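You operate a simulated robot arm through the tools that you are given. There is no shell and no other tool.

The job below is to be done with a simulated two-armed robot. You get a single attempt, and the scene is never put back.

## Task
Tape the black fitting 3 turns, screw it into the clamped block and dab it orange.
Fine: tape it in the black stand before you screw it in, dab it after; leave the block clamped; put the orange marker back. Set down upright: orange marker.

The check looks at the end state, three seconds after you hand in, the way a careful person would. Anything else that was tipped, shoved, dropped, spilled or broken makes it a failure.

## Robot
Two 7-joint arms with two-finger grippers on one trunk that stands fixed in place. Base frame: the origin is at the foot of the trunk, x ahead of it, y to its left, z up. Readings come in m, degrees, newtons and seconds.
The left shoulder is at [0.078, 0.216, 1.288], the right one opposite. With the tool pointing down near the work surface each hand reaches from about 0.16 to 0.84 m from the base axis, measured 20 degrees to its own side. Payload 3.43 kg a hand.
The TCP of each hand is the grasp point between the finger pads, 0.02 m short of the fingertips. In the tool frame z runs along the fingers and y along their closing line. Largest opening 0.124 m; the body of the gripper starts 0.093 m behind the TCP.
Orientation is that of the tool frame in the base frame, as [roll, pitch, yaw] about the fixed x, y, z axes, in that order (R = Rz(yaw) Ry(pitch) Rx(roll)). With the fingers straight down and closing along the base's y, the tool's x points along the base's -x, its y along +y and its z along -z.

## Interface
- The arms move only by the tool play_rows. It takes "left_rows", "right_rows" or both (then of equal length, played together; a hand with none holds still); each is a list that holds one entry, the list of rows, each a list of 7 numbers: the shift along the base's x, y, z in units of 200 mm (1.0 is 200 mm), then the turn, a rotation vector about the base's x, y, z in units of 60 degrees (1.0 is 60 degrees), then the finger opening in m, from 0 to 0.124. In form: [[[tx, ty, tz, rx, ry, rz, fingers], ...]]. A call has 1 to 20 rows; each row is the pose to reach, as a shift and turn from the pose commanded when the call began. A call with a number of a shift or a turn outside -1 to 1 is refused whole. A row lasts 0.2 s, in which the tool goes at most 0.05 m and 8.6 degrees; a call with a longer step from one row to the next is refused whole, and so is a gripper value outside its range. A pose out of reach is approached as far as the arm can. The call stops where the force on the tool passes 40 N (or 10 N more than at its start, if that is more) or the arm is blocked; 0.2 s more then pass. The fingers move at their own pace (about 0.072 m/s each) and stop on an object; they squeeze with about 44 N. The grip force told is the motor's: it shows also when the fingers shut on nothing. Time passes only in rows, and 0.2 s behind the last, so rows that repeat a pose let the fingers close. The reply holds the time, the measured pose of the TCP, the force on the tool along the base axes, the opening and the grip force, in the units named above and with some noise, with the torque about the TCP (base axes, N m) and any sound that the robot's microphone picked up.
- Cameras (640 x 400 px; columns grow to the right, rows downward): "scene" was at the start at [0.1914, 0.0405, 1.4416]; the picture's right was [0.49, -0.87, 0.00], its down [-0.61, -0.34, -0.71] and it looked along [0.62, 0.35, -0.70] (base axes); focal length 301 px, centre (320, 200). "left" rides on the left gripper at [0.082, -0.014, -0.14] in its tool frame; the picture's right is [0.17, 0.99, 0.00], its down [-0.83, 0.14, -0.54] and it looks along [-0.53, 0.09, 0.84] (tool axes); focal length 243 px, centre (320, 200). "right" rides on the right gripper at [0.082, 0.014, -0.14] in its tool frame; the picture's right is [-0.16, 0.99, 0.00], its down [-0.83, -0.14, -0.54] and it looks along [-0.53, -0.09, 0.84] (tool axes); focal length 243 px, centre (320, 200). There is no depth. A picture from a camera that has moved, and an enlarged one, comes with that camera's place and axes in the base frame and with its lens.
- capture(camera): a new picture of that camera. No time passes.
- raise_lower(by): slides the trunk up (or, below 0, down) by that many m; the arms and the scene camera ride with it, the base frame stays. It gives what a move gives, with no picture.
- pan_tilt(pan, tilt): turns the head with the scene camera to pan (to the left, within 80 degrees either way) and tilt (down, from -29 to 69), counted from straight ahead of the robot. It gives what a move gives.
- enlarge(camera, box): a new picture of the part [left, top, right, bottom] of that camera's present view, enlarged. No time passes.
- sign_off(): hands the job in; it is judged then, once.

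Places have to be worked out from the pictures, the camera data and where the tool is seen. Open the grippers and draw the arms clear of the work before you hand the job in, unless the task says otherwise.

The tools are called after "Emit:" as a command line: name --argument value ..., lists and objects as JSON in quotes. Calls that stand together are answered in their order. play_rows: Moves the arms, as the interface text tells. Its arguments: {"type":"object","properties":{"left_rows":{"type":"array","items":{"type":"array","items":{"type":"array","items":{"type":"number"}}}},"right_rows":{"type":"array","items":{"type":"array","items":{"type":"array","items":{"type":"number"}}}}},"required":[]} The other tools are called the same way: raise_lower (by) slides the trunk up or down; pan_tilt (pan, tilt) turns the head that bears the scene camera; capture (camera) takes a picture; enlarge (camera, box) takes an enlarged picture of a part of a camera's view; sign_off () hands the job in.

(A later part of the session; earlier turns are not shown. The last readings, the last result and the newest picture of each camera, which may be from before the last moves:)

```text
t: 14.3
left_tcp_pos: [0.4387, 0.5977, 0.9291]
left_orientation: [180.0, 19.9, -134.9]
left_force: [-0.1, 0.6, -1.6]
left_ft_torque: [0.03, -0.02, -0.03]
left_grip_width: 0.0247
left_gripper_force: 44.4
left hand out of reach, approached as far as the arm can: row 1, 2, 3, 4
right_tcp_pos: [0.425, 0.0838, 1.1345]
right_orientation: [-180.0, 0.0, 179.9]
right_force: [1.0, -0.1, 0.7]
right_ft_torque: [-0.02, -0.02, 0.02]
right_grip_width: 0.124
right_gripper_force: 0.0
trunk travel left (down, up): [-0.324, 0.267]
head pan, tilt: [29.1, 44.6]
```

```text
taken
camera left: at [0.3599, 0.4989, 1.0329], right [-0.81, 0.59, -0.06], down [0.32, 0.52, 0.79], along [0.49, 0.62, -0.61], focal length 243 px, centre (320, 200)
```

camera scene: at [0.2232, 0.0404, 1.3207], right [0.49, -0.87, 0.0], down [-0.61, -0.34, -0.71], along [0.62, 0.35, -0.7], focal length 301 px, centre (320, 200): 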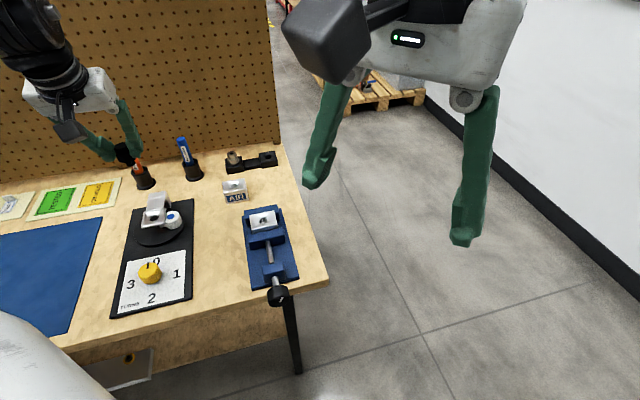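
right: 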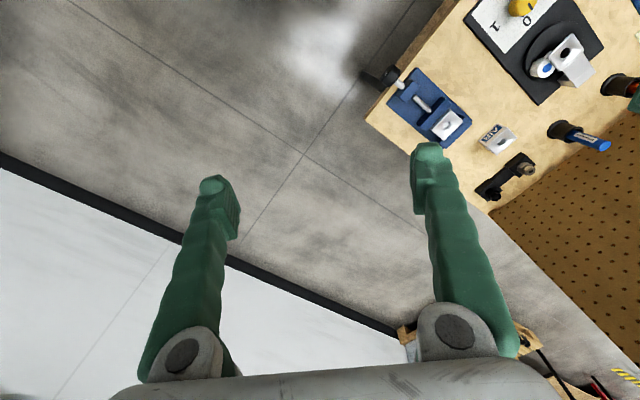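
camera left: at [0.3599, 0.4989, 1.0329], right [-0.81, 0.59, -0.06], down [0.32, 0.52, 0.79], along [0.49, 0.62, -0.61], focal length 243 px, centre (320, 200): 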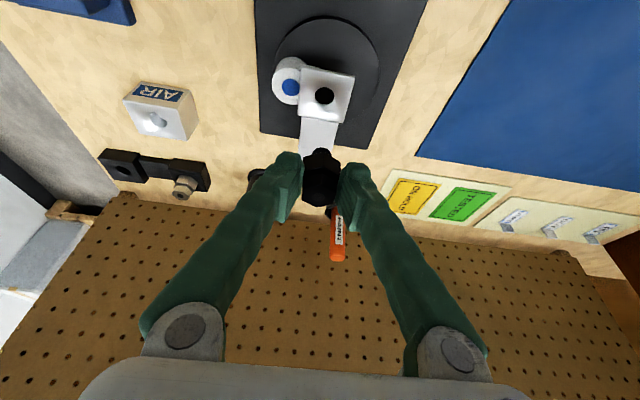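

The arm is near a joint limit, because the wrist is above the lowered shoulder and folded up. I'll raise the trunk again (the hand rides up safely), so the arm can work downward at this close range.

Emit:
raise_lower --by 0.15

Emit:
play_rows --left_rows '[[[0, 0, -0.2, 0, 0, 0, 0.01], [0, 0, -0.4, 0, 0, 0, 0.01], [0, 0, -0.6, 0, 0, 0, 0.01], [0, 0, -0.75, 0, 0, 0, 0.01], [0, 0, -0.75, 0, 0, 0, 0.01]]]'

Emit:
capture --camera "left"

```text
t: 16.1
left_tcp_pos: [0.4392, 0.5982, 1.0782]
left_orientation: [-179.9, 20.1, -134.9]
left_force: [-0.7, -0.1, -0.8]
left_ft_torque: [-0.03, -0.02, 0.01]
left_grip_width: 0.025
left_gripper_force: 44.5
right_tcp_pos: [0.4257, 0.085, 1.2838]
right_orientation: [180.0, 0.0, -179.8]
right_force: [0.1, -0.2, 0.0]
right_ft_torque: [-0.04, 0.04, 0.01]
right_grip_width: 0.1242
right_gripper_force: 0.1
trunk travel left (down, up): [-0.474, 0.117]
head pan, tilt: [29.1, 44.6]
```

```text
t: 17.2
left_tcp_pos: [0.4376, 0.5974, 0.9294]
left_orientation: [-180.0, 20.0, -135.0]
left_force: [-0.4, 0.4, -0.6]
left_ft_torque: [-0.01, 0.03, -0.04]
left_grip_width: 0.0244
left_gripper_force: 44.9
right_tcp_pos: [0.4252, 0.0841, 1.2845]
right_orientation: [179.9, 0.1, 180.0]
right_force: [0.2, 0.5, -0.3]
right_ft_torque: [0.04, 0.0, 0.01]
right_grip_width: 0.1242
right_gripper_force: 0.1
trunk travel left (down, up): [-0.474, 0.117]
head pan, tilt: [29.1, 44.6]
```

```text
taken
camera left: at [0.3598, 0.4985, 1.0326], right [-0.81, 0.59, -0.06], down [0.32, 0.52, 0.79], along [0.49, 0.62, -0.61], focal length 243 px, centre (320, 200)
```

left: 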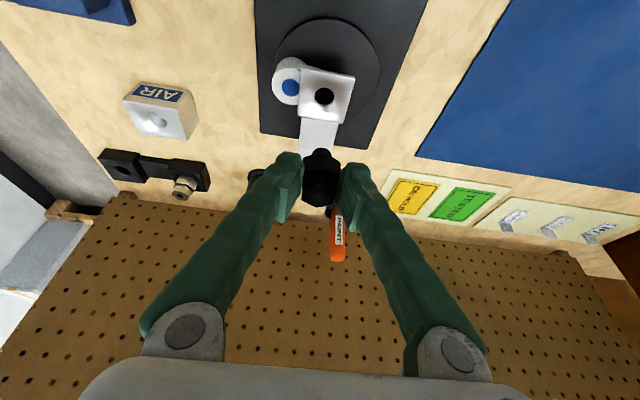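

Now the pose is fully reached. I'll zoom in on the hole and on the held fitting's stub to align them.

Emit:
enlarge --camera "left" --box '[270, 50, 380, 130]'

Emit:
enlarge --camera "left" --box '[280, 130, 360, 215]'

Emit:
enlarge --camera "scene" --box '[100, 150, 240, 260]'

```text
5.00 times, centred on (325, 90) of left
camera zoom: at [0.3598, 0.4985, 1.0326], right [-0.81, 0.59, -0.06], down [0.32, 0.52, 0.79], along [0.49, 0.62, -0.61], focal length 1213 px, centre (295, 750)
```

zoom: 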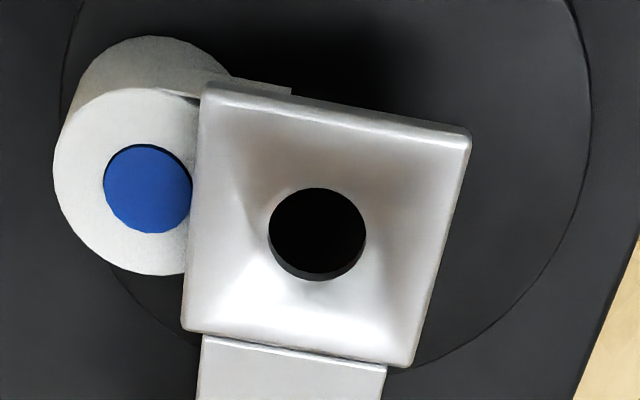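

```text
4.71 times, centred on (320, 172) of left
camera zoom: at [0.3598, 0.4985, 1.0326], right [-0.81, 0.59, -0.06], down [0.32, 0.52, 0.79], along [0.49, 0.62, -0.61], focal length 1142 px, centre (320, 329)
```

zoom: 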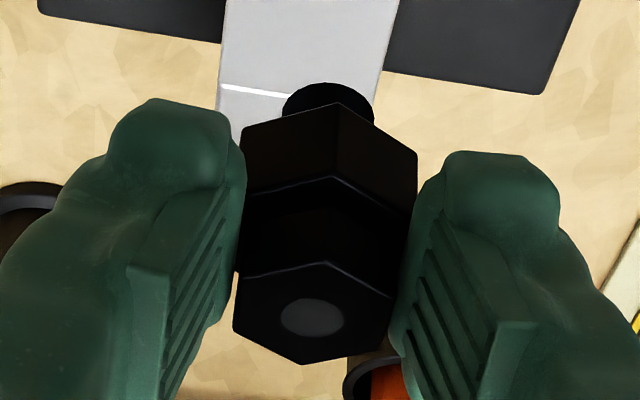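

```text
3.64 times, centred on (170, 205) of scene
camera zoom: at [0.1793, 0.0403, 1.4753], right [0.49, -0.87, 0.0], down [-0.61, -0.34, -0.71], along [0.62, 0.35, -0.7], focal length 1094 px, centre (866, 182)
```

zoom: 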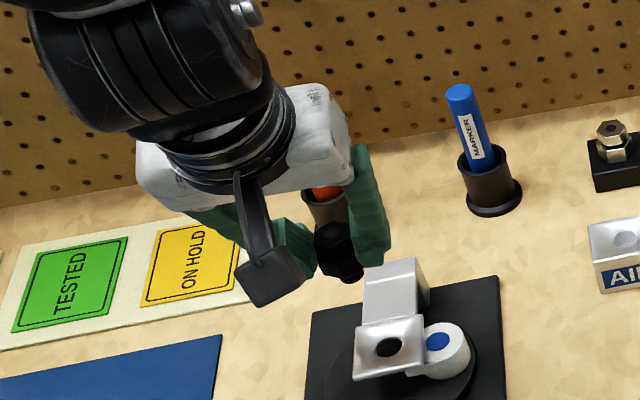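

The hole is about 19 mm, and the stub is about 15 mm across and 13 mm long. The hole lies about 4-5 mm toward -y from the present axis. I'll shift by that and descend until the stub end is about 1 cm above the plate, then re-check.

Emit:
play_rows --left_rows '[[[-0.002, -0.0225, -0.12, 0, 0, 0, 0.01], [-0.002, -0.0225, -0.24, 0, 0, 0, 0.01], [-0.002, -0.0225, -0.345, 0, 0, 0, 0.01], [-0.002, -0.0225, -0.345, 0, 0, 0, 0.01]]]'

Emit:
enlarge --camera "left" --box '[260, 100, 380, 200]'

Emit:
enlarge --camera "scene" --box '[125, 190, 245, 270]'

```text
t: 18.2
left_tcp_pos: [0.4377, 0.5932, 0.8597]
left_orientation: [-180.0, 20.0, -135.0]
left_force: [0.0, -0.1, -0.9]
left_ft_torque: [0.02, -0.02, 0.01]
left_grip_width: 0.0246
left_gripper_force: 43.5
right_tcp_pos: [0.4255, 0.0854, 1.2838]
right_orientation: [-180.0, 0.0, -180.0]
right_force: [0.7, -0.6, 0.8]
right_ft_torque: [-0.01, 0.01, 0.01]
right_grip_width: 0.124
right_gripper_force: 0.1
trunk travel left (down, up): [-0.474, 0.117]
head pan, tilt: [29.1, 44.6]
```

```text
4.00 times, centred on (320, 150) of left
camera zoom: at [0.3599, 0.4939, 0.9629], right [-0.81, 0.59, -0.06], down [0.32, 0.52, 0.79], along [0.49, 0.62, -0.61], focal length 970 px, centre (320, 400)
```

zoom: 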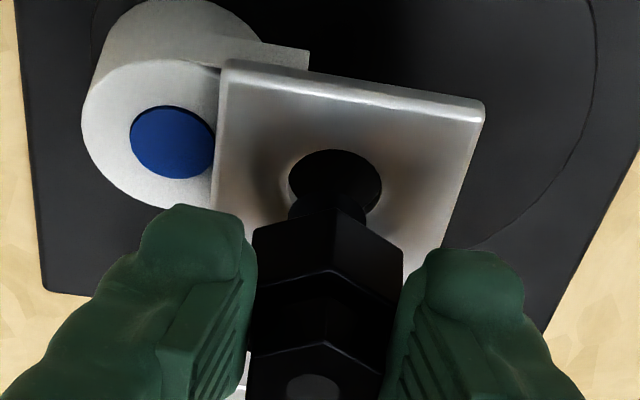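

```text
5.00 times, centred on (185, 230) of scene
camera zoom: at [0.1796, 0.0405, 1.4752], right [0.49, -0.87, 0.0], down [-0.61, -0.34, -0.71], along [0.62, 0.35, -0.7], focal length 1504 px, centre (995, 50)
```

zoom: 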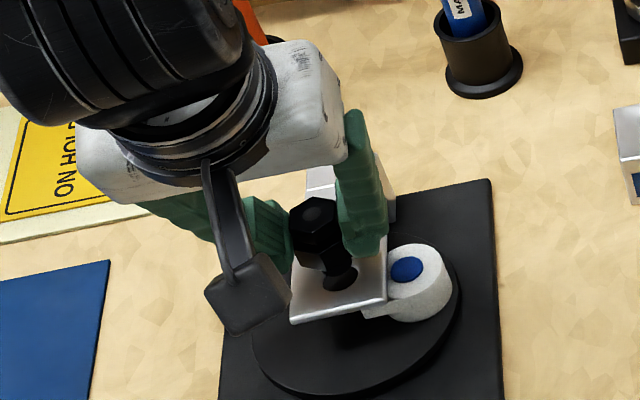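

The stub is just above the hole. I'll zoom in further to measure the remaining lateral offset.

Emit:
enlarge --camera "left" --box '[290, 125, 370, 175]'

Emit:
enlarge --camera "left" --box '[280, 160, 360, 210]'

Emit:
enlarge --camera "scene" --box '[175, 225, 215, 260]'

```text
8.00 times, centred on (330, 150) of left
camera zoom: at [0.3599, 0.4939, 0.9629], right [-0.81, 0.59, -0.06], down [0.32, 0.52, 0.79], along [0.49, 0.62, -0.61], focal length 1941 px, centre (240, 600)
```

zoom: 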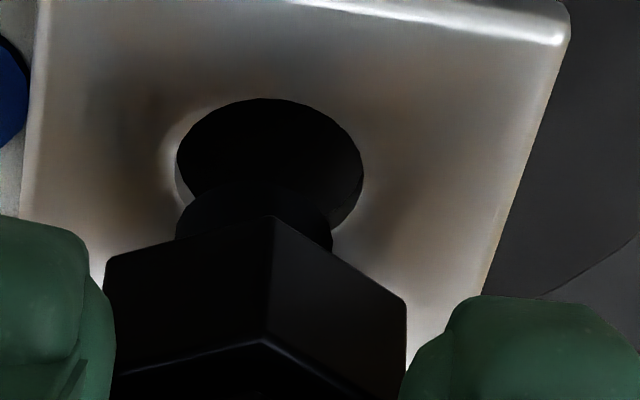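

```text
8.00 times, centred on (320, 185) of left
camera zoom: at [0.3599, 0.4939, 0.9629], right [-0.81, 0.59, -0.06], down [0.32, 0.52, 0.79], along [0.49, 0.62, -0.61], focal length 1941 px, centre (320, 320)
```

zoom: 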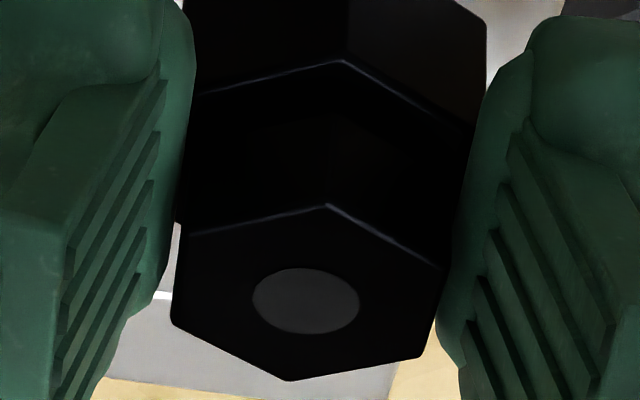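

```text
11.43 times, centred on (195, 242) of scene
camera zoom: at [0.1796, 0.0405, 1.4752], right [0.49, -0.87, 0.0], down [-0.61, -0.34, -0.71], along [0.62, 0.35, -0.7], focal length 3437 px, centre (1749, -286)
```

zoom: 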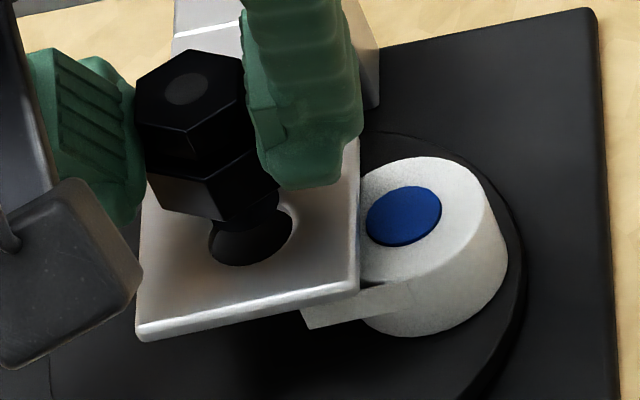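

The remaining offset is about 1 mm. I'll correct it and lower slowly so the stub enters the funnel.

Emit:
play_rows --left_rows '[[[-0.006, 0.002, -0.02, 0, 0, 0, 0.01], [-0.006, 0.002, -0.04, 0, 0, 0, 0.01], [-0.006, 0.002, -0.06, 0, 0, 0, 0.01], [-0.006, 0.002, -0.08, 0, 0, 0, 0.01]]]'

Emit:
enlarge --camera "left" --box '[280, 115, 370, 175]'

Emit:
enlarge --camera "scene" --box '[175, 225, 215, 260]'

```text
t: 19.2
left_tcp_pos: [0.4364, 0.594, 0.8436]
left_orientation: [-179.9, 20.0, -135.0]
left_force: [-2.7, -1.1, -0.7]
left_ft_torque: [-0.06, 0.1, 0.03]
left_grip_width: 0.0247
left_gripper_force: 44.2
right_tcp_pos: [0.4261, 0.0849, 1.2835]
right_orientation: [-179.9, 0.0, 179.9]
right_force: [-1.2, -0.2, 0.7]
right_ft_torque: [0.01, -0.04, 0.01]
right_grip_width: 0.1242
right_gripper_force: 0.1
trunk travel left (down, up): [-0.474, 0.117]
head pan, tilt: [29.1, 44.6]
```

```text
6.67 times, centred on (325, 145) of left
camera zoom: at [0.3582, 0.4945, 0.9472], right [-0.81, 0.59, -0.06], down [0.32, 0.52, 0.79], along [0.49, 0.62, -0.61], focal length 1618 px, centre (287, 567)
```

zoom: 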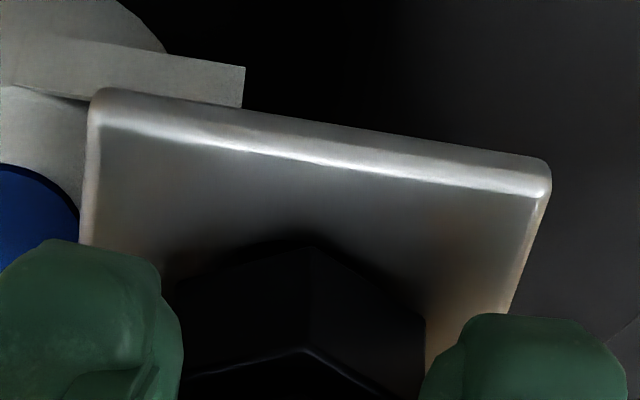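

```text
11.43 times, centred on (195, 242) of scene
camera zoom: at [0.1791, 0.0401, 1.4752], right [0.49, -0.87, 0.0], down [-0.61, -0.34, -0.71], along [0.62, 0.35, -0.7], focal length 3437 px, centre (1749, -286)
```

zoom: 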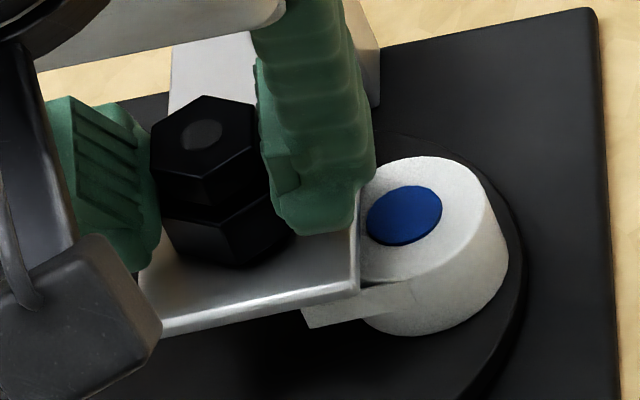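

The stub has entered the hole with only a light side force. I'll keep lowering in millimetre steps until it seats.

Emit:
play_rows --left_rows '[[[0, 0, -0.01, 0, 0, 0, 0.01], [0, 0, -0.02, 0, 0, 0, 0.01], [0, 0, -0.03, 0, 0, 0, 0.01], [0, 0, -0.035, 0, 0, 0, 0.01]]]'

```text
t: 20.4
left_tcp_pos: [0.4376, 0.5925, 0.842]
left_orientation: [180.0, 20.5, -135.0]
left_force: [-13.9, -1.3, 32.8]
left_ft_torque: [-0.24, 0.43, -0.03]
left_grip_width: 0.0247
left_gripper_force: 43.8
right_tcp_pos: [0.4221, 0.0821, 1.2859]
right_orientation: [179.9, 0.2, -179.9]
right_force: [-0.4, -0.5, -0.3]
right_ft_torque: [0.01, -0.03, 0.01]
right_grip_width: 0.1239
right_gripper_force: 0.1
trunk travel left (down, up): [-0.474, 0.117]
head pan, tilt: [29.1, 44.6]
stopped in row 4 (left hand): the force on the tool passed its limit at 42 N (the readings are from after the stop); the commanded pose is now the measured one
```

Contact at z ≈ 0.842 with a side force toward -x. I'll check whether it is seated or caught on the funnel.

Emit:
enlarge --camera "left" --box '[280, 115, 370, 175]'

Emit:
enlarge --camera "scene" --box '[175, 225, 215, 260]'

Emit:
enlarge --camera "right" --box '[420, 0, 640, 150]'

```text
6.67 times, centred on (325, 145) of left
camera zoom: at [0.3578, 0.4932, 0.9437], right [-0.81, 0.59, -0.06], down [0.32, 0.52, 0.8], along [0.5, 0.62, -0.6], focal length 1618 px, centre (287, 567)
```

zoom: 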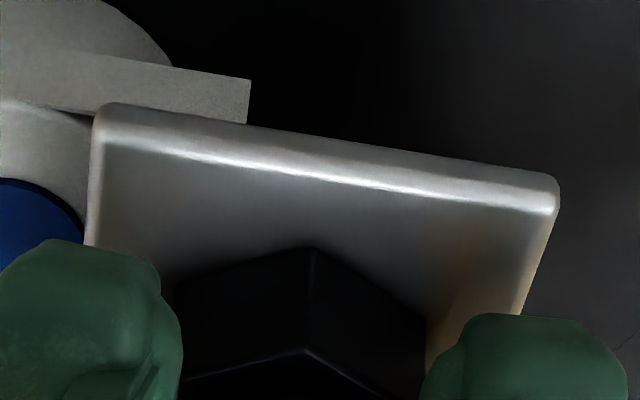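

```text
11.43 times, centred on (195, 242) of scene
camera zoom: at [0.1756, 0.0373, 1.4759], right [0.49, -0.87, 0.0], down [-0.61, -0.34, -0.71], along [0.62, 0.35, -0.7], focal length 3437 px, centre (1749, -286)
```

zoom: 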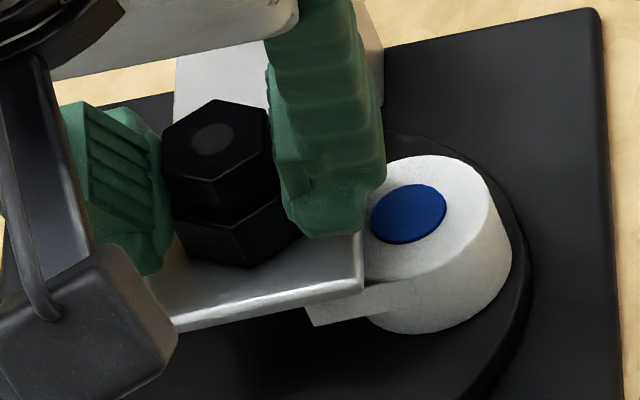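

```text
2.67 times, centred on (530, 75) of right
camera zoom: at [0.3386, 0.0956, 1.426], right [0.16, 0.99, 0.0], down [0.83, -0.14, 0.54], along [0.53, -0.09, -0.84], focal length 647 px, centre (-240, 533)
```

zoom: 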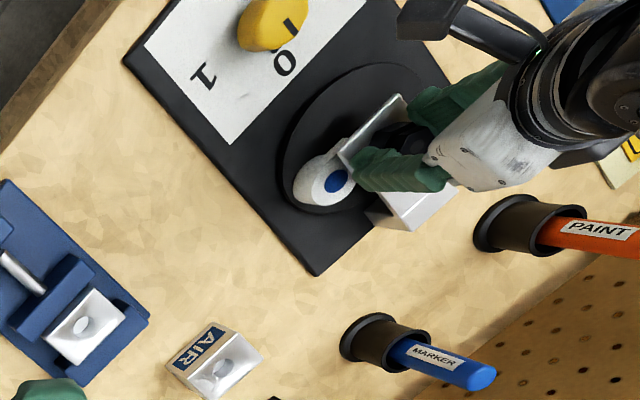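

It isn't obvious whether this is full seating. I'll hold still for a moment to read the relaxed force and pose.

Emit:
play_rows --left_rows '[[[0, 0, 0.005, 0, 0, 0, 0.01], [0, 0, 0.005, 0, 0, 0, 0.01], [0, 0, 0.005, 0, 0, 0, 0.01]]]'

Emit:
enlarge --camera "scene" --box '[165, 215, 225, 265]'

```text
t: 21.2
left_tcp_pos: [0.4378, 0.5944, 0.8423]
left_orientation: [-180.0, 20.3, -134.9]
left_force: [-13.1, -3.7, 27.7]
left_ft_torque: [-0.12, 0.27, 0.03]
left_grip_width: 0.0249
left_gripper_force: 43.5
right_tcp_pos: [0.4219, 0.0817, 1.2848]
right_orientation: [180.0, 0.1, -179.9]
right_force: [-0.4, -0.8, 0.1]
right_ft_torque: [-0.03, 0.0, -0.03]
right_grip_width: 0.124
right_gripper_force: 0.2
trunk travel left (down, up): [-0.474, 0.117]
head pan, tilt: [29.1, 44.6]
```

```text
8.00 times, centred on (195, 240) of scene
camera zoom: at [0.1761, 0.0375, 1.4757], right [0.49, -0.87, 0.0], down [-0.61, -0.34, -0.71], along [0.62, 0.35, -0.7], focal length 2406 px, centre (1320, -120)
```

zoom: 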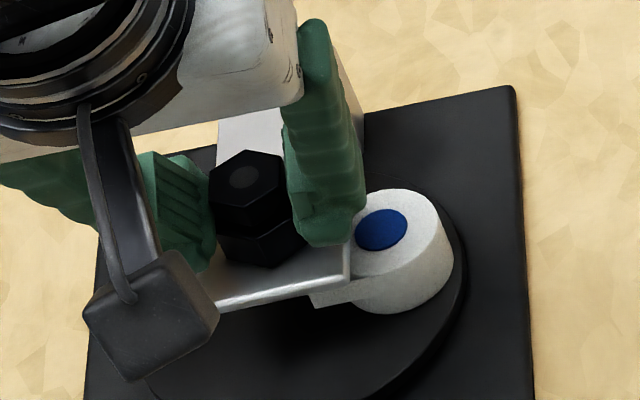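

A steady side force toward -x remains, so the stub is probably pressing on one side of the hole. I'll lift 3 mm, shift 1.5 mm in that direction, and lower again.

Emit:
play_rows --left_rows '[[[0, 0, 0.02, 0, 0, 0, 0.01], [-0.0075, -0.002, 0.02, 0, 0, 0, 0.01], [-0.0075, -0.002, 0.01, 0, 0, 0, 0.01]]]'

Emit:
play_rows --left_rows '[[[0, 0, -0.008, 0, 0, 0, 0.01], [0, 0, -0.016, 0, 0, 0, 0.01], [0, 0, -0.024, 0, 0, 0, 0.01]]]'

```text
t: 22.0
left_tcp_pos: [0.4355, 0.593, 0.8412]
left_orientation: [180.0, 20.3, -134.9]
left_force: [-6.6, -5.6, 4.2]
left_ft_torque: [-0.17, 0.22, 0.02]
left_grip_width: 0.0246
left_gripper_force: 44.1
right_tcp_pos: [0.4242, 0.0847, 1.2852]
right_orientation: [179.9, 0.1, -179.9]
right_force: [0.1, -0.3, 0.4]
right_ft_torque: [0.02, 0.03, 0.02]
right_grip_width: 0.1239
right_gripper_force: 0.1
trunk travel left (down, up): [-0.474, 0.117]
head pan, tilt: [29.1, 44.6]
```

```text
t: 22.8
left_tcp_pos: [0.4364, 0.5928, 0.8413]
left_orientation: [180.0, 20.7, -135.1]
left_force: [-15.8, -0.6, 34.9]
left_ft_torque: [-0.2, 0.48, -0.05]
left_grip_width: 0.0255
left_gripper_force: 44.0
right_tcp_pos: [0.422, 0.0818, 1.285]
right_orientation: [179.9, 0.2, -179.8]
right_force: [-0.2, -0.8, -0.2]
right_ft_torque: [0.0, -0.02, 0.03]
right_grip_width: 0.1238
right_gripper_force: 0.0
trunk travel left (down, up): [-0.474, 0.117]
head pan, tilt: [29.1, 44.6]
stopped in row 3 (left hand): the force on the tool passed its limit at 43 N (the readings are from after the stop); the commanded pose is now the measured one
```

It stops hard at the same height (z ≈ 0.841), which suggests the hex is bottomed on the plate. I'll zoom in on the hex-to-plate gap to confirm.

Emit:
enlarge --camera "scene" --box '[184, 232, 208, 254]'

Emit:
enlarge --camera "left" --box '[300, 140, 350, 175]'

Emit:
enlarge --camera "right" --box '[520, 20, 640, 90]'

```text
16.00 times, centred on (196, 243) of scene
camera zoom: at [0.1754, 0.0372, 1.4761], right [0.49, -0.87, 0.0], down [-0.61, -0.34, -0.71], along [0.62, 0.35, -0.7], focal length 4812 px, centre (2304, -488)
```

zoom: 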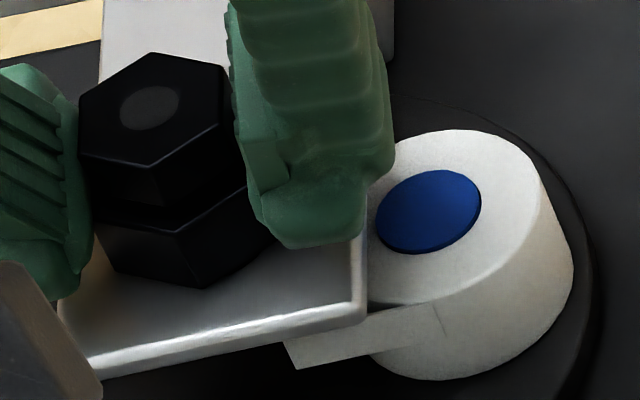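

```text
11.43 times, centred on (325, 158) of left
camera zoom: at [0.357, 0.4934, 0.9429], right [-0.81, 0.59, -0.06], down [0.32, 0.51, 0.8], along [0.5, 0.63, -0.6], focal length 2773 px, centre (263, 686)
```

zoom: 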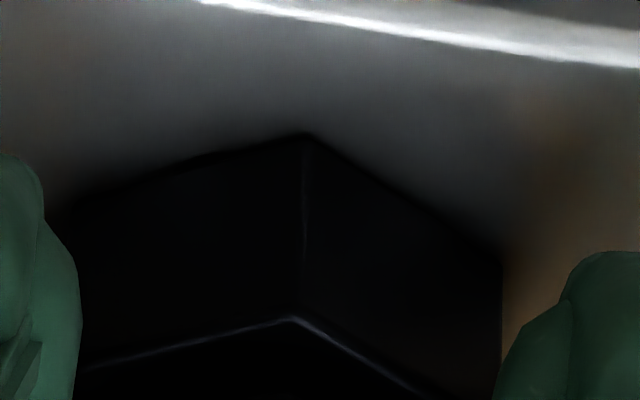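

```text
5.33 times, centred on (580, 55) of right
camera zoom: at [0.3385, 0.0955, 1.4263], right [0.16, 0.99, 0.0], down [0.83, -0.14, 0.54], along [0.53, -0.09, -0.84], focal length 1294 px, centre (-1067, 973)
```

zoom: 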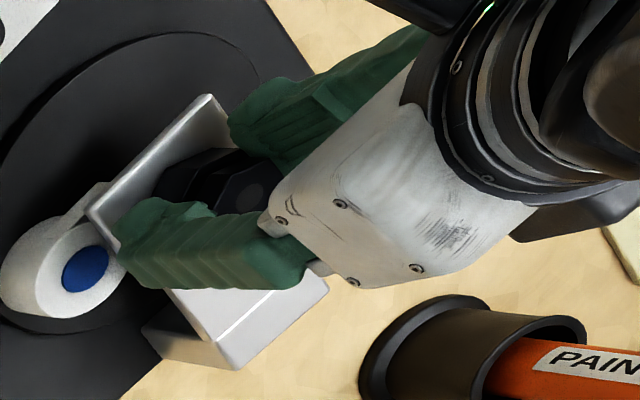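

The hex edges sit tight on the plate with hugging shadows in both views, so it is seated. I'll relieve the pressing force, then open the fingers.

Emit:
play_rows --left_rows '[[[0, 0, 0.01, 0, 0, 0, 0.01], [0, 0, 0.0125, 0, 0, 0, 0.01], [0, 0, 0.0125, 0, 0, 0, 0.01]]]'

```text
t: 23.6
left_tcp_pos: [0.4364, 0.5933, 0.8411]
left_orientation: [-179.9, 20.5, -135.0]
left_force: [-10.6, -7.4, 12.1]
left_ft_torque: [-0.22, 0.21, 0.0]
left_grip_width: 0.0253
left_gripper_force: 44.1
right_tcp_pos: [0.4225, 0.0839, 1.2852]
right_orientation: [180.0, 0.1, -180.0]
right_force: [-0.7, 0.5, -0.2]
right_ft_torque: [0.01, 0.0, -0.01]
right_grip_width: 0.1237
right_gripper_force: 0.0
trunk travel left (down, up): [-0.474, 0.117]
head pan, tilt: [29.1, 44.6]
```

There is still some residual side load toward the robot. I'll ease off in that direction before releasing.

Emit:
play_rows --left_rows '[[[-0.004, -0.003, 0.004, 0, 0, 0, 0.01], [-0.007, -0.005, 0.006, 0, 0, 0, 0.01], [-0.007, -0.005, 0.006, 0, 0, 0, 0.01]]]'

```text
t: 24.4
left_tcp_pos: [0.4362, 0.5936, 0.8409]
left_orientation: [-180.0, 20.5, -134.9]
left_force: [-6.2, -9.5, -3.2]
left_ft_torque: [-0.34, 0.25, 0.02]
left_grip_width: 0.0253
left_gripper_force: 44.0
right_tcp_pos: [0.4237, 0.0855, 1.2841]
right_orientation: [-179.9, -0.1, -179.9]
right_force: [-0.6, -0.8, -0.4]
right_ft_torque: [-0.04, -0.04, -0.01]
right_grip_width: 0.1241
right_gripper_force: 0.2
trunk travel left (down, up): [-0.474, 0.117]
head pan, tilt: [29.1, 44.6]
```

Forces are now small and the fitting is held by the hole. I'll open the fingers.

Emit:
play_rows --left_rows '[[[0, 0, 0, 0, 0, 0, 0.03], [0, 0, 0, 0, 0, 0, 0.045], [0, 0, 0, 0, 0, 0, 0.055], [0, 0, 0, 0, 0, 0, 0.055]]]'

Emit:
enlarge --camera "left" --box '[240, 100, 400, 210]'

Emit:
enlarge --camera "scene" --box '[165, 215, 225, 265]'

```text
t: 25.4
left_tcp_pos: [0.4378, 0.5953, 0.8419]
left_orientation: [-180.0, 20.5, -135.0]
left_force: [-0.5, 0.1, 0.0]
left_ft_torque: [0.0, -0.02, 0.01]
left_grip_width: 0.055
left_gripper_force: 0.2
right_tcp_pos: [0.4257, 0.0852, 1.2831]
right_orientation: [180.0, -0.1, -179.9]
right_force: [-0.6, -0.2, 0.1]
right_ft_torque: [0.03, 0.05, -0.01]
right_grip_width: 0.1239
right_gripper_force: 0.0
trunk travel left (down, up): [-0.474, 0.117]
head pan, tilt: [29.1, 44.6]
```

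```text
3.64 times, centred on (320, 155) of left
camera zoom: at [0.3584, 0.4945, 0.9436], right [-0.81, 0.59, -0.06], down [0.32, 0.51, 0.8], along [0.5, 0.62, -0.6], focal length 882 px, centre (320, 364)
```

zoom: 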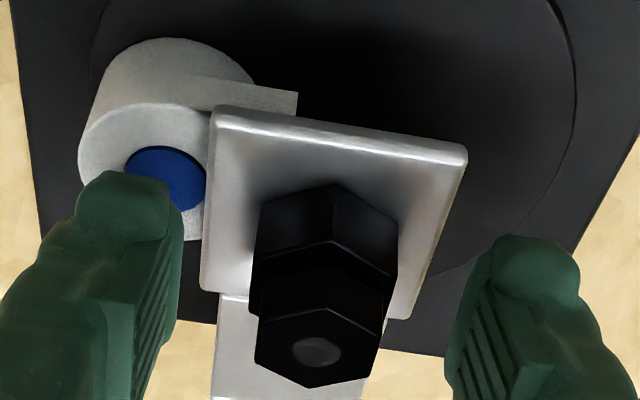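

```text
8.00 times, centred on (195, 240) of scene
camera zoom: at [0.1796, 0.0405, 1.4752], right [0.49, -0.87, 0.0], down [-0.61, -0.34, -0.71], along [0.62, 0.35, -0.7], focal length 2406 px, centre (1320, -120)
```

zoom: 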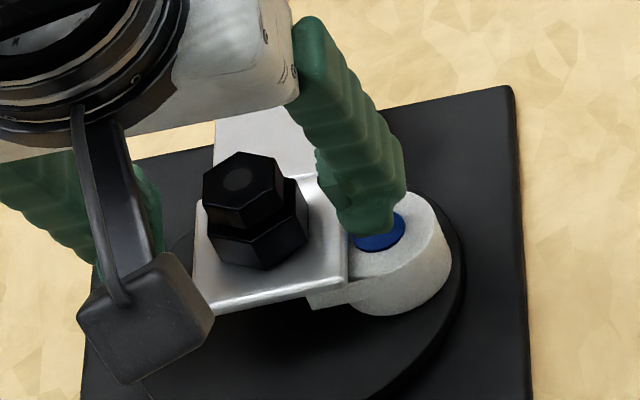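

The fitting stands upright and seated in the stand. I'll back the hand out along its axis and then go look at the yellow knob.

Emit:
play_rows --left_rows '[[[-0.03, -0.03, 0.12, 0, 0, 0, 0.055], [-0.07, -0.07, 0.28, 0, 0, 0, 0.055], [-0.12, -0.12, 0.48, 0, 0, 0, 0.055], [-0.15, -0.15, 0.65, 0, 0, 0, 0.055]]]'

Emit:
capture --camera "left"

Emit:
enlarge --camera "scene" --box '[130, 200, 250, 330]'

```text
t: 26.6
left_tcp_pos: [0.381, 0.5715, 0.9242]
left_orientation: [177.3, 17.3, -136.2]
left_force: [-0.6, -0.3, 0.1]
left_ft_torque: [-0.02, 0.03, 0.0]
left_grip_width: 0.055
left_gripper_force: 0.0
left hand out of reach, approached as far as the arm can: row 3, 4
right_tcp_pos: [0.4266, 0.0845, 1.2836]
right_orientation: [179.9, 0.0, -179.8]
right_force: [1.1, -0.3, -0.4]
right_ft_torque: [-0.01, -0.01, 0.0]
right_grip_width: 0.124
right_gripper_force: 0.0
trunk travel left (down, up): [-0.474, 0.117]
head pan, tilt: [29.1, 44.6]
stopped in row 4 (left hand): the arm was blocked; the commanded pose is now the measured one
```

```text
taken
camera left: at [0.3081, 0.4722, 1.0319], right [-0.81, 0.59, 0.0], down [0.38, 0.52, 0.77], along [0.46, 0.62, -0.64], focal length 243 px, centre (320, 200)
```

left: 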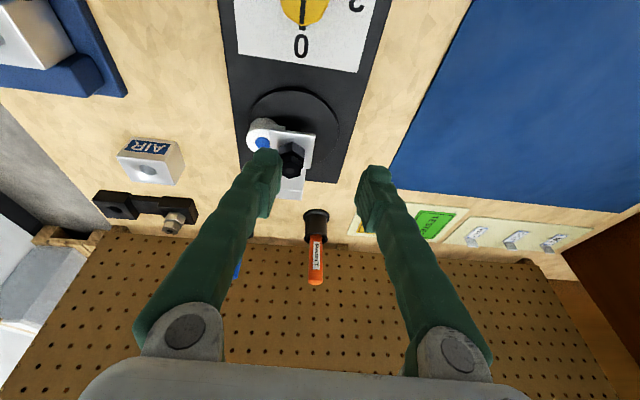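

```text
3.08 times, centred on (190, 265) of scene
camera zoom: at [0.1806, 0.0394, 1.4751], right [0.49, -0.87, 0.0], down [-0.61, -0.34, -0.71], along [0.62, 0.35, -0.7], focal length 925 px, centre (720, 0)
```

zoom: 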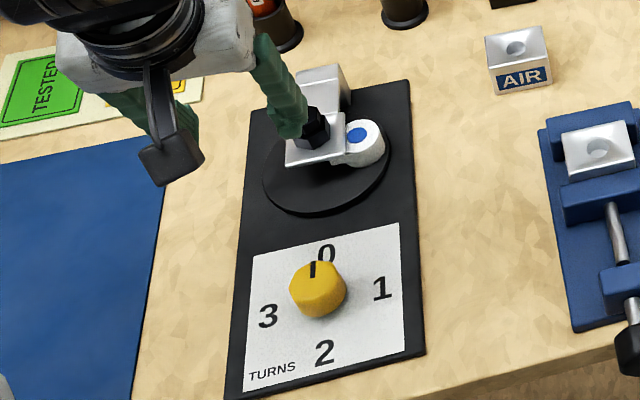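

The arm ran into its limit while retreating with that tilt, but the hand is clear above the stand and the fitting looks undisturbed. I'll straighten the tool to vertical while rising a little.

Emit:
play_rows --left_rows '[[[0, 0, 0.06, -0.059, 0.043, 0.003, 0.055], [0, 0, 0.12, -0.118, 0.086, 0.006, 0.055], [0, 0, 0.19, -0.177, 0.129, 0.01, 0.055], [0, 0, 0.25, -0.2357, 0.172, 0.013, 0.055], [0, 0, 0.25, -0.2357, 0.172, 0.013, 0.055]]]'

Emit:
enlarge --camera "scene" --box '[130, 200, 250, 330]'

Emit:
capture --camera "left"

```text
t: 27.8
left_tcp_pos: [0.3792, 0.5707, 0.9728]
left_orientation: [-179.8, 0.2, -134.9]
left_force: [0.4, 0.1, 0.4]
left_ft_torque: [-0.01, -0.01, -0.02]
left_grip_width: 0.055
left_gripper_force: 0.2
right_tcp_pos: [0.4251, 0.0853, 1.2852]
right_orientation: [179.9, 0.1, -179.8]
right_force: [0.3, -0.9, 0.2]
right_ft_torque: [0.02, -0.03, -0.03]
right_grip_width: 0.124
right_gripper_force: 0.1
trunk travel left (down, up): [-0.474, 0.117]
head pan, tilt: [29.1, 44.6]
```

```text
3.08 times, centred on (190, 265) of scene
camera zoom: at [0.1794, 0.0407, 1.4752], right [0.49, -0.87, 0.0], down [-0.61, -0.34, -0.71], along [0.62, 0.35, -0.7], focal length 925 px, centre (720, 0)
```

zoom: 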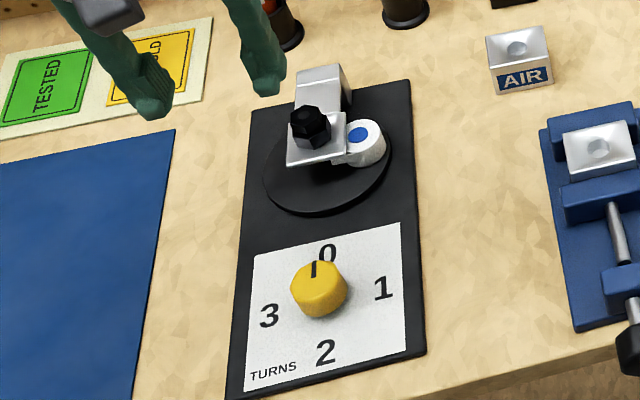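

```text
taken
camera left: at [0.3312, 0.5028, 1.1134], right [-0.81, 0.58, -0.01], down [0.49, 0.69, 0.54], along [0.32, 0.44, -0.84], focal length 243 px, centre (320, 200)
```

left: 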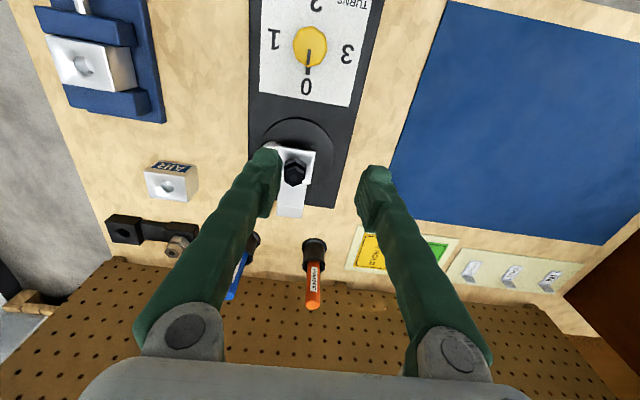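

The tool is vertical now, the fitting is upright in the stand, and the knob is visible. I'll zoom on the fitting and the knob.

Emit:
enlarge --camera "scene" --box '[175, 225, 215, 260]'

Emit:
enlarge --camera "left" --box '[260, 10, 360, 90]'

Emit:
enlarge --camera "scene" --box '[165, 270, 225, 315]'

```text
11.43 times, centred on (195, 242) of scene
camera zoom: at [0.1794, 0.0407, 1.4752], right [0.49, -0.87, 0.0], down [-0.61, -0.34, -0.71], along [0.62, 0.35, -0.7], focal length 3437 px, centre (1749, -286)
```

zoom: 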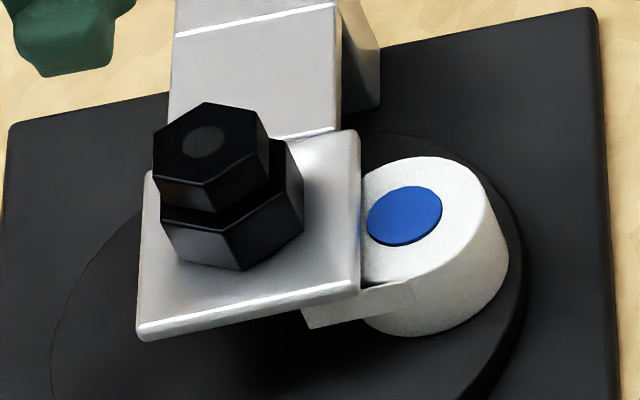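

```text
5.00 times, centred on (310, 50) of left
camera zoom: at [0.3312, 0.5028, 1.1134], right [-0.81, 0.58, -0.01], down [0.49, 0.69, 0.54], along [0.32, 0.44, -0.84], focal length 1213 px, centre (370, 950)
```

zoom: 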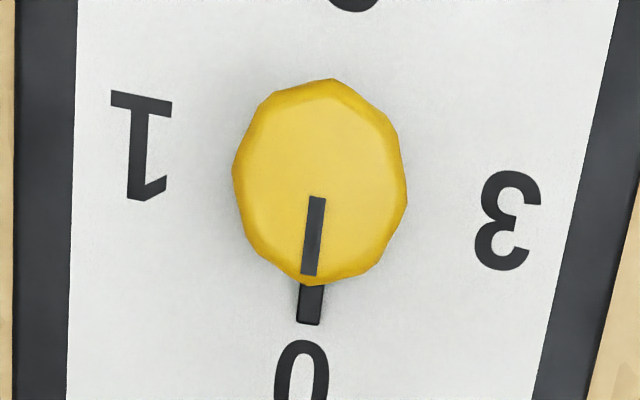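

```text
8.89 times, centred on (195, 292) of scene
camera zoom: at [0.1794, 0.0407, 1.4752], right [0.49, -0.87, 0.0], down [-0.61, -0.34, -0.71], along [0.62, 0.35, -0.7], focal length 2673 px, centre (1431, -622)
```

zoom: 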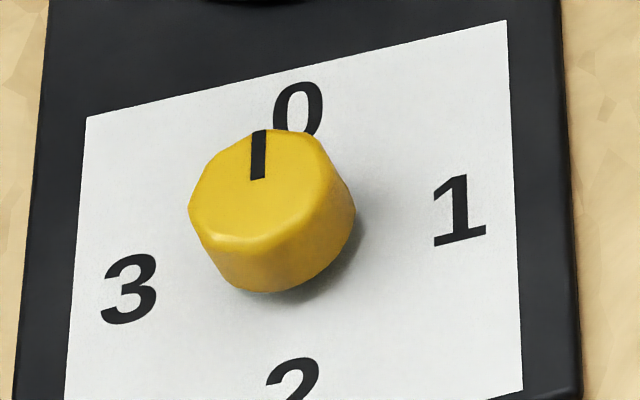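

The knob is round, about 38 mm across, centred at (0.341, 0.497) with its top at z ≈ 0.806. I'll move above it with the tool vertical and the fingers opened to 0.07.

Emit:
play_rows --left_rows '[[[-0.05, -0.09, -0.05, 0, 0, 0, 0.07], [-0.1, -0.18, -0.15, 0, 0, 0, 0.07], [-0.15, -0.28, -0.28, 0, 0, 0, 0.07], [-0.191, -0.3685, -0.4, 0, 0, 0, 0.07], [-0.191, -0.3685, -0.4, 0, 0, 0, 0.07]]]'

Emit:
capture --camera "left"

Emit:
enlarge --camera "scene" --box '[140, 220, 240, 320]'

```text
t: 29.0
left_tcp_pos: [0.354, 0.5143, 0.9222]
left_orientation: [-179.5, -0.2, -135.5]
left_force: [-0.2, 0.4, 0.2]
left_ft_torque: [-0.01, 0.01, -0.03]
left_grip_width: 0.0701
left_gripper_force: 0.1
left hand out of reach, approached as far as the arm can: row 3, 4, 5
right_tcp_pos: [0.4259, 0.0835, 1.2847]
right_orientation: [-180.0, 0.1, -179.9]
right_force: [-0.9, 0.1, -0.3]
right_ft_torque: [0.04, 0.01, 0.02]
right_grip_width: 0.1242
right_gripper_force: 0.0
trunk travel left (down, up): [-0.474, 0.117]
head pan, tilt: [29.1, 44.6]
```

```text
taken
camera left: at [0.3047, 0.4477, 1.0621], right [-0.81, 0.59, -0.01], down [0.49, 0.69, 0.54], along [0.32, 0.43, -0.84], focal length 243 px, centre (320, 200)
```

left: 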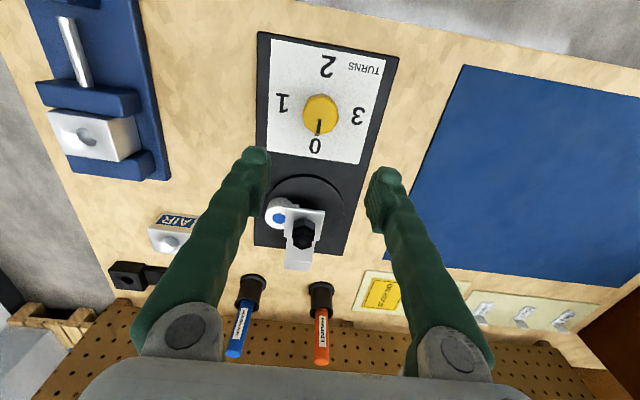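

```text
4.00 times, centred on (190, 270) of scene
camera zoom: at [0.1797, 0.0403, 1.4752], right [0.49, -0.87, 0.0], down [-0.61, -0.34, -0.71], along [0.62, 0.35, -0.7], focal length 1203 px, centre (840, -80)
```

zoom: 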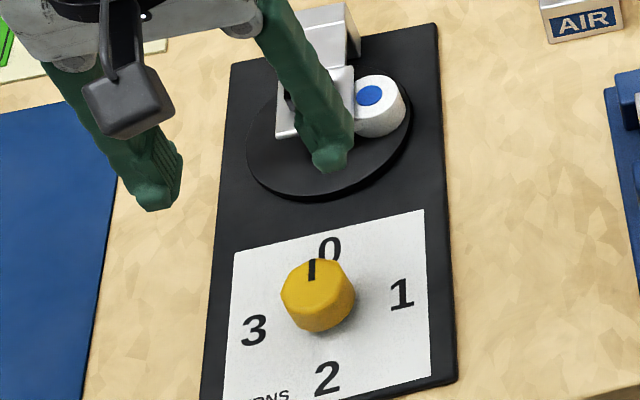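

The arm stopped short again, likely because of the +45° yaw at this close range. I'll rotate the hand back to about yaw 0 and retry the hover.

Emit:
play_rows --left_rows '[[[0, 0, 0, 0, 0, -0.125, 0.07], [0, 0, 0, 0, 0, -0.25, 0.07], [0, 0, 0, 0, 0, -0.375, 0.07], [-0.02, -0.03, -0.02, 0, 0, -0.5, 0.07], [-0.04, -0.06, -0.06, 0, 0, -0.625, 0.07], [-0.065, -0.0865, -0.1, 0, 0, -0.75, 0.07], [-0.065, -0.0865, -0.1, 0, 0, -0.75, 0.07]]]'

```text
t: 30.6
left_tcp_pos: [0.3403, 0.498, 0.9025]
left_orientation: [-179.7, 0.2, 179.9]
left_force: [-0.3, -0.5, 0.0]
left_ft_torque: [0.0, -0.02, 0.02]
left_grip_width: 0.0699
left_gripper_force: 0.0
right_tcp_pos: [0.4257, 0.0851, 1.2835]
right_orientation: [-180.0, 0.0, -179.9]
right_force: [0.3, -0.7, -0.4]
right_ft_torque: [0.01, 0.05, -0.01]
right_grip_width: 0.1242
right_gripper_force: 0.0
trunk travel left (down, up): [-0.474, 0.117]
head pan, tilt: [29.1, 44.6]
```

Yaw 0 works here. Before gripping, I'll test in the air how far the wrist can turn clockwise from this pose.

Emit:
play_rows --left_rows '[[[0, 0, 0, 0, 0, -0.14, 0.07], [0, 0, 0, 0, 0, -0.28, 0.07], [0, 0, 0, 0, 0, -0.42, 0.07], [0, 0, 0, 0, 0, -0.56, 0.07], [0, 0, 0, 0, 0, -0.7, 0.07], [0, 0, 0, 0, 0, -0.84, 0.07], [0, 0, 0, 0, 0, -1.0, 0.07]]]'

Emit:
play_rows --left_rows '[[[0, 0, 0, 0, 0, -0.14, 0.07], [0, 0, 0, 0, 0, -0.28, 0.07], [0, 0, 0, 0, 0, -0.42, 0.07], [0, 0, 0, 0, 0, -0.56, 0.07], [0, 0, 0, 0, 0, -0.7, 0.07], [0, 0, 0, 0, 0, -0.84, 0.07], [0, 0, 0, 0, 0, -1.0, 0.07]]]'

```text
refused: row 7 steps farther than a row can; nothing moved
```

```text
refused: row 7 steps farther than a row can; nothing moved
```

The last step was slightly too large; I'll use even steps of 7.5°.

Emit:
play_rows --left_rows '[[[0, 0, 0, 0, 0, -0.125, 0.07], [0, 0, 0, 0, 0, -0.25, 0.07], [0, 0, 0, 0, 0, -0.375, 0.07], [0, 0, 0, 0, 0, -0.5, 0.07], [0, 0, 0, 0, 0, -0.625, 0.07], [0, 0, 0, 0, 0, -0.75, 0.07], [0, 0, 0, 0, 0, -0.875, 0.07], [0, 0, 0, 0, 0, -1.0, 0.07]]]'

Emit:
play_rows --left_rows '[[[0, 0, 0, 0, 0, -0.125, 0.07], [0, 0, 0, 0, 0, -0.25, 0.07], [0, 0, 0, 0, 0, -0.375, 0.07], [0, 0, 0, 0, 0, -0.5, 0.07], [0, 0, 0, 0, 0, -0.625, 0.07], [0, 0, 0, 0, 0, -0.75, 0.07], [0, 0, 0, 0, 0, -0.875, 0.07], [0, 0, 0, 0, 0, -1.0, 0.07]]]'

```text
t: 32.4
left_tcp_pos: [0.3405, 0.4983, 0.9024]
left_orientation: [-179.7, 0.2, 120.0]
left_force: [-0.5, 0.1, -0.5]
left_ft_torque: [0.02, 0.0, -0.03]
left_grip_width: 0.0698
left_gripper_force: 0.1
right_tcp_pos: [0.4261, 0.0854, 1.2836]
right_orientation: [-180.0, 0.0, -179.9]
right_force: [-0.7, 0.3, 0.0]
right_ft_torque: [0.02, 0.02, 0.03]
right_grip_width: 0.124
right_gripper_force: 0.1
trunk travel left (down, up): [-0.474, 0.117]
head pan, tilt: [29.1, 44.6]
```

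```text
t: 34.2
left_tcp_pos: [0.3392, 0.4993, 0.9016]
left_orientation: [-179.7, 0.0, 59.9]
left_force: [-0.2, -0.4, 0.1]
left_ft_torque: [0.02, 0.01, 0.04]
left_grip_width: 0.0699
left_gripper_force: 0.0
right_tcp_pos: [0.4254, 0.0846, 1.2842]
right_orientation: [180.0, 0.0, -179.9]
right_force: [0.7, -1.2, 0.5]
right_ft_torque: [0.01, 0.0, -0.03]
right_grip_width: 0.1239
right_gripper_force: 0.1
trunk travel left (down, up): [-0.474, 0.117]
head pan, tilt: [29.1, 44.6]
```

Down to -120° works without trouble. I'll test another 60° to know the full range.

Emit:
play_rows --left_rows '[[[0, 0, 0, 0, 0, -0.125, 0.07], [0, 0, 0, 0, 0, -0.25, 0.07], [0, 0, 0, 0, 0, -0.375, 0.07], [0, 0, 0, 0, 0, -0.5, 0.07], [0, 0, 0, 0, 0, -0.625, 0.07], [0, 0, 0, 0, 0, -0.75, 0.07], [0, 0, 0, 0, 0, -0.875, 0.07], [0, 0, 0, 0, 0, -1.0, 0.07]]]'

Emit:
play_rows --left_rows '[[[0, 0, 0, 0, 0, -0.125, 0.07], [0, 0, 0, 0, 0, -0.25, 0.07], [0, 0, 0, 0, 0, -0.375, 0.07], [0, 0, 0, 0, 0, -0.5, 0.07], [0, 0, 0, 0, 0, -0.625, 0.07], [0, 0, 0, 0, 0, -0.75, 0.07], [0, 0, 0, 0, 0, -0.875, 0.07], [0, 0, 0, 0, 0, -1.0, 0.07]]]'

```text
t: 36.0
left_tcp_pos: [0.3394, 0.4987, 0.9017]
left_orientation: [-179.7, 0.1, -0.1]
left_force: [0.0, 0.3, -0.4]
left_ft_torque: [0.02, 0.02, 0.01]
left_grip_width: 0.0699
left_gripper_force: 0.0
right_tcp_pos: [0.4257, 0.0851, 1.2835]
right_orientation: [180.0, 0.0, -179.8]
right_force: [0.5, 0.2, 0.2]
right_ft_torque: [0.02, 0.03, 0.01]
right_grip_width: 0.1239
right_gripper_force: 0.0
trunk travel left (down, up): [-0.474, 0.117]
head pan, tilt: [29.1, 44.6]
```

```text
t: 37.8
left_tcp_pos: [0.3401, 0.4981, 0.9015]
left_orientation: [-179.7, 0.1, -60.1]
left_force: [-0.3, -0.3, 0.0]
left_ft_torque: [0.0, -0.01, 0.0]
left_grip_width: 0.07
left_gripper_force: 0.0
right_tcp_pos: [0.4248, 0.0852, 1.285]
right_orientation: [-180.0, 0.0, -179.9]
right_force: [0.2, -0.4, 0.8]
right_ft_torque: [0.01, 0.0, 0.01]
right_grip_width: 0.1241
right_gripper_force: 0.0
trunk travel left (down, up): [-0.474, 0.117]
head pan, tilt: [29.1, 44.6]
```

It reached -240° as well. One more 30° check shows whether a single 270° turn is possible.

Emit:
play_rows --left_rows '[[[0, 0, 0, 0, 0, -0.125, 0.07], [0, 0, 0, 0, 0, -0.25, 0.07], [0, 0, 0, 0, 0, -0.375, 0.07], [0, 0, 0, 0, 0, -0.5, 0.07], [0, 0, 0, 0, 0, -0.6, 0.07]]]'

Emit:
capture --camera "scene"

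Emit:
capture --camera "left"

```text
t: 39.0
left_tcp_pos: [0.34, 0.4981, 0.9029]
left_orientation: [-179.7, 0.1, -96.1]
left_force: [0.2, -0.5, 0.6]
left_ft_torque: [-0.02, 0.02, 0.0]
left_grip_width: 0.07
left_gripper_force: 0.0
right_tcp_pos: [0.4259, 0.0857, 1.2837]
right_orientation: [179.9, 0.0, -180.0]
right_force: [-0.3, 0.2, 0.6]
right_ft_torque: [0.02, 0.02, 0.0]
right_grip_width: 0.124
right_gripper_force: 0.0
trunk travel left (down, up): [-0.474, 0.117]
head pan, tilt: [29.1, 44.6]
```

```text
taken
camera scene: at [0.1797, 0.0405, 1.4752], right [0.49, -0.87, 0.0], down [-0.61, -0.34, -0.71], along [0.62, 0.35, -0.7], focal length 301 px, centre (320, 200)
```

scene: 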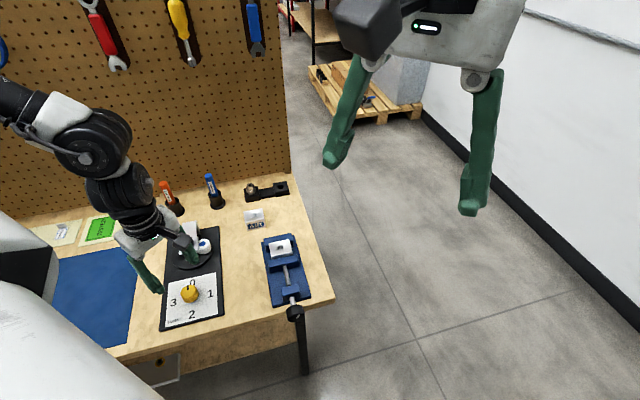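

```text
taken
camera left: at [0.3448, 0.4141, 1.042], right [-1.0, -0.06, -0.01], down [-0.05, 0.84, 0.54], along [-0.03, 0.54, -0.84], focal length 243 px, centre (320, 200)
```

left: 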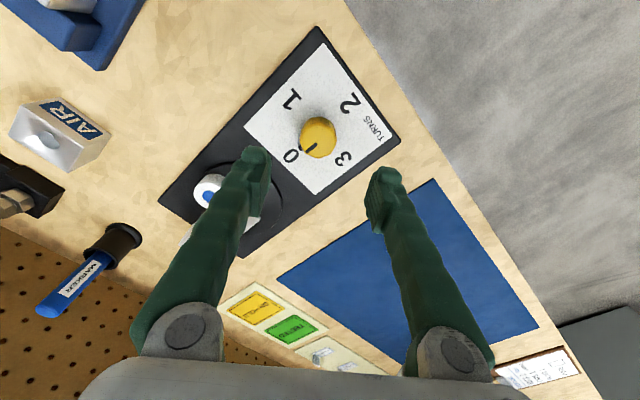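

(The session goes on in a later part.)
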